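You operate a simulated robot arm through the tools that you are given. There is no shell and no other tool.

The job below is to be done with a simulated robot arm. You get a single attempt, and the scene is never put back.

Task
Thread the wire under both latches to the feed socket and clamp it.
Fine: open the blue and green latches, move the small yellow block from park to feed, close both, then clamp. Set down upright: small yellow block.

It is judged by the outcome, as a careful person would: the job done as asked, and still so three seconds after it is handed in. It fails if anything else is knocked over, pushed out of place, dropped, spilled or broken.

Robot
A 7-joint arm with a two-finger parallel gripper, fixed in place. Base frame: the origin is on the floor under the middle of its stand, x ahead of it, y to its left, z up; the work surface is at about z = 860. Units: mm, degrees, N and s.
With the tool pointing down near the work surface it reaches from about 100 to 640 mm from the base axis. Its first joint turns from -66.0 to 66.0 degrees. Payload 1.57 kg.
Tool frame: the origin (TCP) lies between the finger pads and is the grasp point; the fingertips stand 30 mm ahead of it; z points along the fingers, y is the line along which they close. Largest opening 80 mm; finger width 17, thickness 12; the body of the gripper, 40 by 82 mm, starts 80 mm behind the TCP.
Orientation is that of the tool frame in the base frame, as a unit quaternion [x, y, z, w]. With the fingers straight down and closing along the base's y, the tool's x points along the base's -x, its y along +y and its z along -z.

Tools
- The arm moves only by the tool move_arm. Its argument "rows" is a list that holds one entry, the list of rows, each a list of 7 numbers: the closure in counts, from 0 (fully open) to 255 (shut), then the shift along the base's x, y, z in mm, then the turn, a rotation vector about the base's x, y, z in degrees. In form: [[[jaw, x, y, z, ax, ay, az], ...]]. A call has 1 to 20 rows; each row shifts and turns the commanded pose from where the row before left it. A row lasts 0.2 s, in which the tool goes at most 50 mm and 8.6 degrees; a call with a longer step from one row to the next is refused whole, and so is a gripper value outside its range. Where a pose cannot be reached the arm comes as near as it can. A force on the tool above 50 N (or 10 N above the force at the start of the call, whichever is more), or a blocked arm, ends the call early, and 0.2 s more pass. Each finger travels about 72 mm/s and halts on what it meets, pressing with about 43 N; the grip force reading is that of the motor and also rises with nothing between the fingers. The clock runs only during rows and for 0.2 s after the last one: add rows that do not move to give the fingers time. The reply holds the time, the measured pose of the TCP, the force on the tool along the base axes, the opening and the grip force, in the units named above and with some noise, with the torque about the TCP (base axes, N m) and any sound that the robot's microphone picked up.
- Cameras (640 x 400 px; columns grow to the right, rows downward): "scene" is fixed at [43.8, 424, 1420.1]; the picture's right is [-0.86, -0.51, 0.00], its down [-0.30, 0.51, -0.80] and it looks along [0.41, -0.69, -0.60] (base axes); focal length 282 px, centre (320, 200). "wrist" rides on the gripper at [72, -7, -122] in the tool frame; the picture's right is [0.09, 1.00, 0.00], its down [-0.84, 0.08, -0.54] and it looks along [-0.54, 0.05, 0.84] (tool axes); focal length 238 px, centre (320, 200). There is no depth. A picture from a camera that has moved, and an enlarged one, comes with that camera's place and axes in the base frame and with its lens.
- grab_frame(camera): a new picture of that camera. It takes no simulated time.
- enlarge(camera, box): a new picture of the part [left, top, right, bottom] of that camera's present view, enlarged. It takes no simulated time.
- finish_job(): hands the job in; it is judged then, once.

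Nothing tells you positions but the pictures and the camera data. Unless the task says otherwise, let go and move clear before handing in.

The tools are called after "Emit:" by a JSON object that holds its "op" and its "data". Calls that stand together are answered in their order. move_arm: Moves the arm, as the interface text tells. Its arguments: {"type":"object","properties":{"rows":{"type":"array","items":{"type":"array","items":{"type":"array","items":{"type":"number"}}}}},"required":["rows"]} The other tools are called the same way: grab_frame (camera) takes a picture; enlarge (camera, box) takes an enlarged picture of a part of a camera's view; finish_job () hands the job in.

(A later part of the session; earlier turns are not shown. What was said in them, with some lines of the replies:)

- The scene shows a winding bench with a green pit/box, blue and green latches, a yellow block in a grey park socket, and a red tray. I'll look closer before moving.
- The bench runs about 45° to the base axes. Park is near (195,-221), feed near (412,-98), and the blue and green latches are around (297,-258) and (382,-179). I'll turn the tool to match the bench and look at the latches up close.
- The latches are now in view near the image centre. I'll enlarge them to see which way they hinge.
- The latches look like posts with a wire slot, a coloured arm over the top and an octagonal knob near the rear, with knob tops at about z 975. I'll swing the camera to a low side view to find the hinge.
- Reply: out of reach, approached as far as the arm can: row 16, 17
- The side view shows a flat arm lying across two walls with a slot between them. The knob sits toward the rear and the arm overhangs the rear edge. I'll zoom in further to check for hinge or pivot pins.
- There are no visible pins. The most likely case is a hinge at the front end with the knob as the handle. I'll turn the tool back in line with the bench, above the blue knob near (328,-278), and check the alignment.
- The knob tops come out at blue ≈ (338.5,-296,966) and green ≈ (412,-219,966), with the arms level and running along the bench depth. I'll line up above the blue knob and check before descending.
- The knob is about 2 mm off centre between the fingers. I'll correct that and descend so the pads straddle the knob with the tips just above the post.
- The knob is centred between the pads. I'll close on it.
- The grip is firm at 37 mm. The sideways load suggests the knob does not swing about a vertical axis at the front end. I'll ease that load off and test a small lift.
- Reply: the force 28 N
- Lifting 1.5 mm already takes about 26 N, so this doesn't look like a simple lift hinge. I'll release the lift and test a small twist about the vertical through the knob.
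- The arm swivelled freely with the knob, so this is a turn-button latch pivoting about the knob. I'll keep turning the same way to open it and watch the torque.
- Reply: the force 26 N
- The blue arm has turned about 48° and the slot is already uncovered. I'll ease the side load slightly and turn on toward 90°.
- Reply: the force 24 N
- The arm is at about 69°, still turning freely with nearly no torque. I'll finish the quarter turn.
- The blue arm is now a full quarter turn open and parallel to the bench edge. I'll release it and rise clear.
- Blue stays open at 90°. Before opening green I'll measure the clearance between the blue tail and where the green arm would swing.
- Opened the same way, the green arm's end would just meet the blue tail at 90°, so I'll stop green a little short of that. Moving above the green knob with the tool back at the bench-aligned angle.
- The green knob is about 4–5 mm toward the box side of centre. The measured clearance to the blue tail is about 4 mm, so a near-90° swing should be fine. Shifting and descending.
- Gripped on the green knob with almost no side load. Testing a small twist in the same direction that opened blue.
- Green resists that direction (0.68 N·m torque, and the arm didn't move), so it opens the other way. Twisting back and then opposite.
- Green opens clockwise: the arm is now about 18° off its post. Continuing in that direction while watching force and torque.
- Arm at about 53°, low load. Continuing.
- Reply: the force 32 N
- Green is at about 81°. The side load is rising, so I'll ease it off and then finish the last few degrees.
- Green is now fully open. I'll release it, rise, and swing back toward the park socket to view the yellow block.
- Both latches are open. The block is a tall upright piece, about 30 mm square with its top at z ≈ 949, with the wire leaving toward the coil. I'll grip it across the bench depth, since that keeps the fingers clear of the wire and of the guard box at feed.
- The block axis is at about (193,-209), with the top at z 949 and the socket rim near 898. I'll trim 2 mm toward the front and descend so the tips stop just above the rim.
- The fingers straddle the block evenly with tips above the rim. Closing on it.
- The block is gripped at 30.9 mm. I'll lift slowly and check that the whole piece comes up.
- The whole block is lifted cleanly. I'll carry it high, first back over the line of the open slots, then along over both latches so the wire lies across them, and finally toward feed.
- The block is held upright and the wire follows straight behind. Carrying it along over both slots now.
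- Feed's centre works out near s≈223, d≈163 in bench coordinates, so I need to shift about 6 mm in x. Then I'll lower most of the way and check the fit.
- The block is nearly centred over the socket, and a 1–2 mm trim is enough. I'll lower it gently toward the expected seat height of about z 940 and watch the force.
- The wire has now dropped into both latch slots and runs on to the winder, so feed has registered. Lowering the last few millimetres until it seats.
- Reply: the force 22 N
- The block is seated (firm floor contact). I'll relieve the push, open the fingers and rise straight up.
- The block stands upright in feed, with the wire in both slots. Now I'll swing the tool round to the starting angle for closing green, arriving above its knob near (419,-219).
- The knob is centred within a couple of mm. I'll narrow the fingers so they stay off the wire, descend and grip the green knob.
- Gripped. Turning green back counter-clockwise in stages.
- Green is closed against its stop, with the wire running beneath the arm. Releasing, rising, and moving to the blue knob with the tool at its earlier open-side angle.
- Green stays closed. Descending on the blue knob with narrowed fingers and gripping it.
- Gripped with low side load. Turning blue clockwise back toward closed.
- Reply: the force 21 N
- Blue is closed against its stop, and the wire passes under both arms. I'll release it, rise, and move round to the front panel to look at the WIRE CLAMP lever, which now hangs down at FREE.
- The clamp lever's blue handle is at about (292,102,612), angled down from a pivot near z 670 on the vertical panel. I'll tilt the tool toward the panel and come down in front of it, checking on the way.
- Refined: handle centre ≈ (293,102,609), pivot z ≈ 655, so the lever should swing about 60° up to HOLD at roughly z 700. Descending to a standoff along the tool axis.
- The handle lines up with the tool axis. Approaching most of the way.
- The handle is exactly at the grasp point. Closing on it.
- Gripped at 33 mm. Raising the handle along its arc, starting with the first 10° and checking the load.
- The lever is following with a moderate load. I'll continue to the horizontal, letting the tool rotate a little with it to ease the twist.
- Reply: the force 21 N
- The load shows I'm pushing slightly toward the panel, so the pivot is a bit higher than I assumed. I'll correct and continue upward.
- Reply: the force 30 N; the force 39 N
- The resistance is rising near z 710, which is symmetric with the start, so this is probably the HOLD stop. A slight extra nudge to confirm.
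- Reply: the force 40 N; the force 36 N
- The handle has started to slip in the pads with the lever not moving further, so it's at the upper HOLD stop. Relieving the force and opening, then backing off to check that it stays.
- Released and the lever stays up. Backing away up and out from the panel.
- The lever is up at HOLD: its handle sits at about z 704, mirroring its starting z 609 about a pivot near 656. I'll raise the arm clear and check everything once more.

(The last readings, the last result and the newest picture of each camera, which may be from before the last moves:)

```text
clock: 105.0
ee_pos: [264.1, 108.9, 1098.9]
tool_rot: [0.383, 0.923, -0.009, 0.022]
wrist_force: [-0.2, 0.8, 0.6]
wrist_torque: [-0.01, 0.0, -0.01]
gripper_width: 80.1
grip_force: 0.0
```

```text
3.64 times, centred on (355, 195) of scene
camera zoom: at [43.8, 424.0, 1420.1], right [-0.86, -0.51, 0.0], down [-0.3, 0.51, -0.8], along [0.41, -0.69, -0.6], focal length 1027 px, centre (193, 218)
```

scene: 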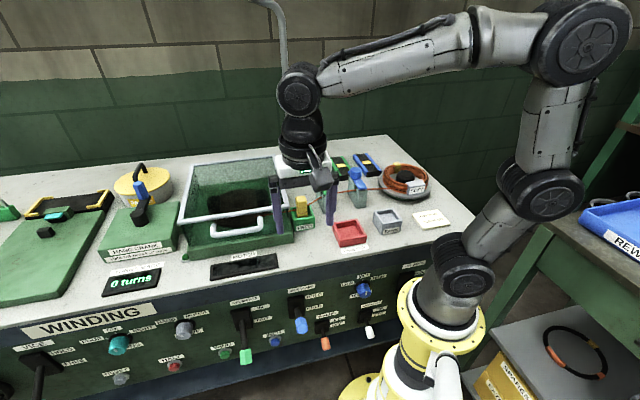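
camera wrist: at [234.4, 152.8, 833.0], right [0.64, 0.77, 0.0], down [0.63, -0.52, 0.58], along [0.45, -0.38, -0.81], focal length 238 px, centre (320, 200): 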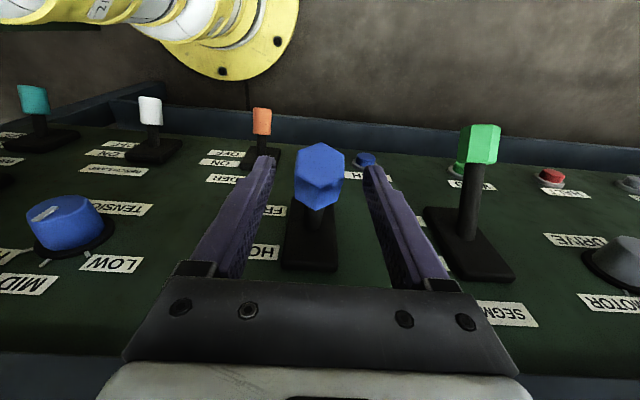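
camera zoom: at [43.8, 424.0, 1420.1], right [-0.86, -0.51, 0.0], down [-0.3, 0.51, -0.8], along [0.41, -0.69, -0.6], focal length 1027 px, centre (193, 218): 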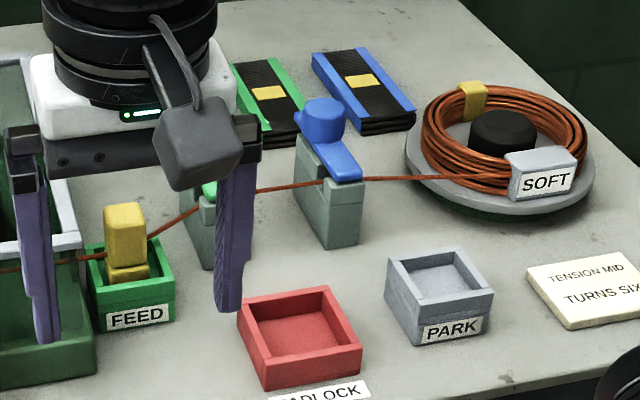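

The lever sits where it was under the hardest push, so it is at the HOLD stop and stays there. I'll shift the arm aside to confirm that green, blue and the block are all still in order.

Emit:
{"op": "move_arm", "data": {"rows": [[[0, 6, 15, 5, 0, 0, 0], [0, 8, 20, 8, 0, 0, 0], [0, 8, 20, 8, 0, 0, 0], [0, 8, 20, 8, 0, 0, 0], [0, 6, 15, 5, 0, 0, 0], [0, 0, 0, 0, 0, 0, 0]]]}}

Emit:
{"op": "grab_frame", "data": {"camera": "scene"}}

Emit:
{"op": "enlarge", "data": {"camera": "scene", "box": [270, 140, 440, 250]}}

Emit:
{"op": "enlarge", "data": {"camera": "scene", "box": [220, 250, 380, 370]}}

```text
clock: 106.4
ee_pos: [299.2, 199.1, 1131.5]
tool_rot: [0.383, 0.923, -0.009, 0.022]
wrist_force: [0.5, 1.0, -0.6]
wrist_torque: [-0.04, -0.04, -0.03]
gripper_width: 79.9
grip_force: 0.0
```

```text
taken
```

scene: 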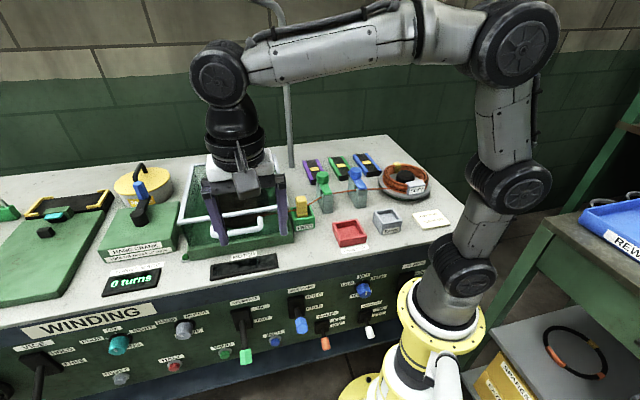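

```text
3.64 times, centred on (355, 195) of scene
camera zoom: at [43.8, 424.0, 1420.1], right [-0.86, -0.51, 0.0], down [-0.3, 0.51, -0.8], along [0.41, -0.69, -0.6], focal length 1027 px, centre (193, 218)
```

zoom: 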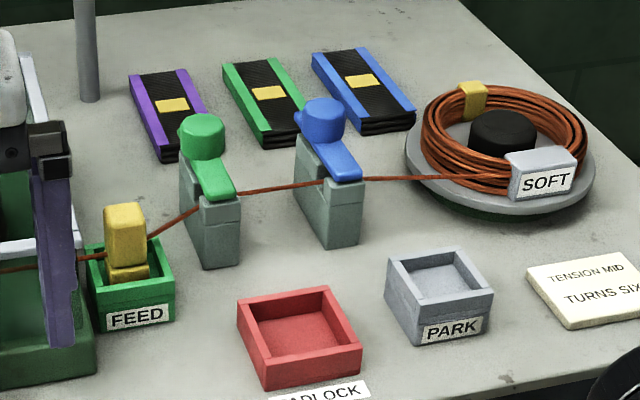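

```text
3.33 times, centred on (300, 310) of scene
camera zoom: at [43.8, 424.0, 1420.1], right [-0.86, -0.51, 0.0], down [-0.3, 0.51, -0.8], along [0.41, -0.69, -0.6], focal length 941 px, centre (387, -167)
```

zoom: 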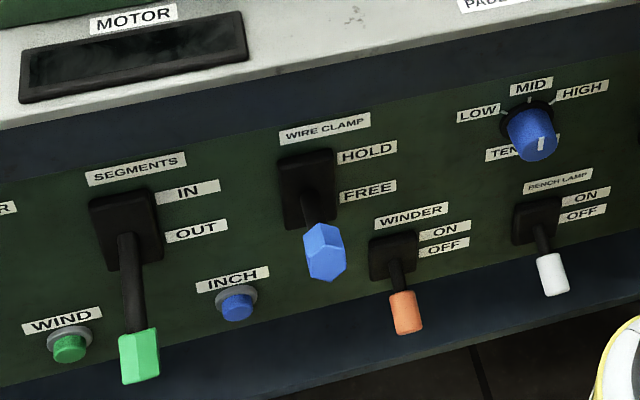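

Green and blue are closed over the wire and the block stands upright in feed. The clamp lever is up at HOLD, nothing else has been disturbed, and the arm is clear. Handing in.

Emit:
{"op": "finish_job", "data": {}}

```text
The job is handed in.
```

I finished the job and handed it in; I don't have the judge's result.

- **Wire:** it runs from the coil through the slots of both latches to the feed socket. Both latch arms are closed over it and stay put.
- **Yellow block:** it stands upright in the feed socket and the park socket is empty.
- **Wire clamp:** I raised the lever from FREE to HOLD. It stopped moving even when I pushed harder, and it stayed there after I let go. I didn't see or hear anything else that confirmed the clamp had engaged.

In the last pictures nothing else looked knocked, moved or dropped. The arm was empty and clear of the bench items.
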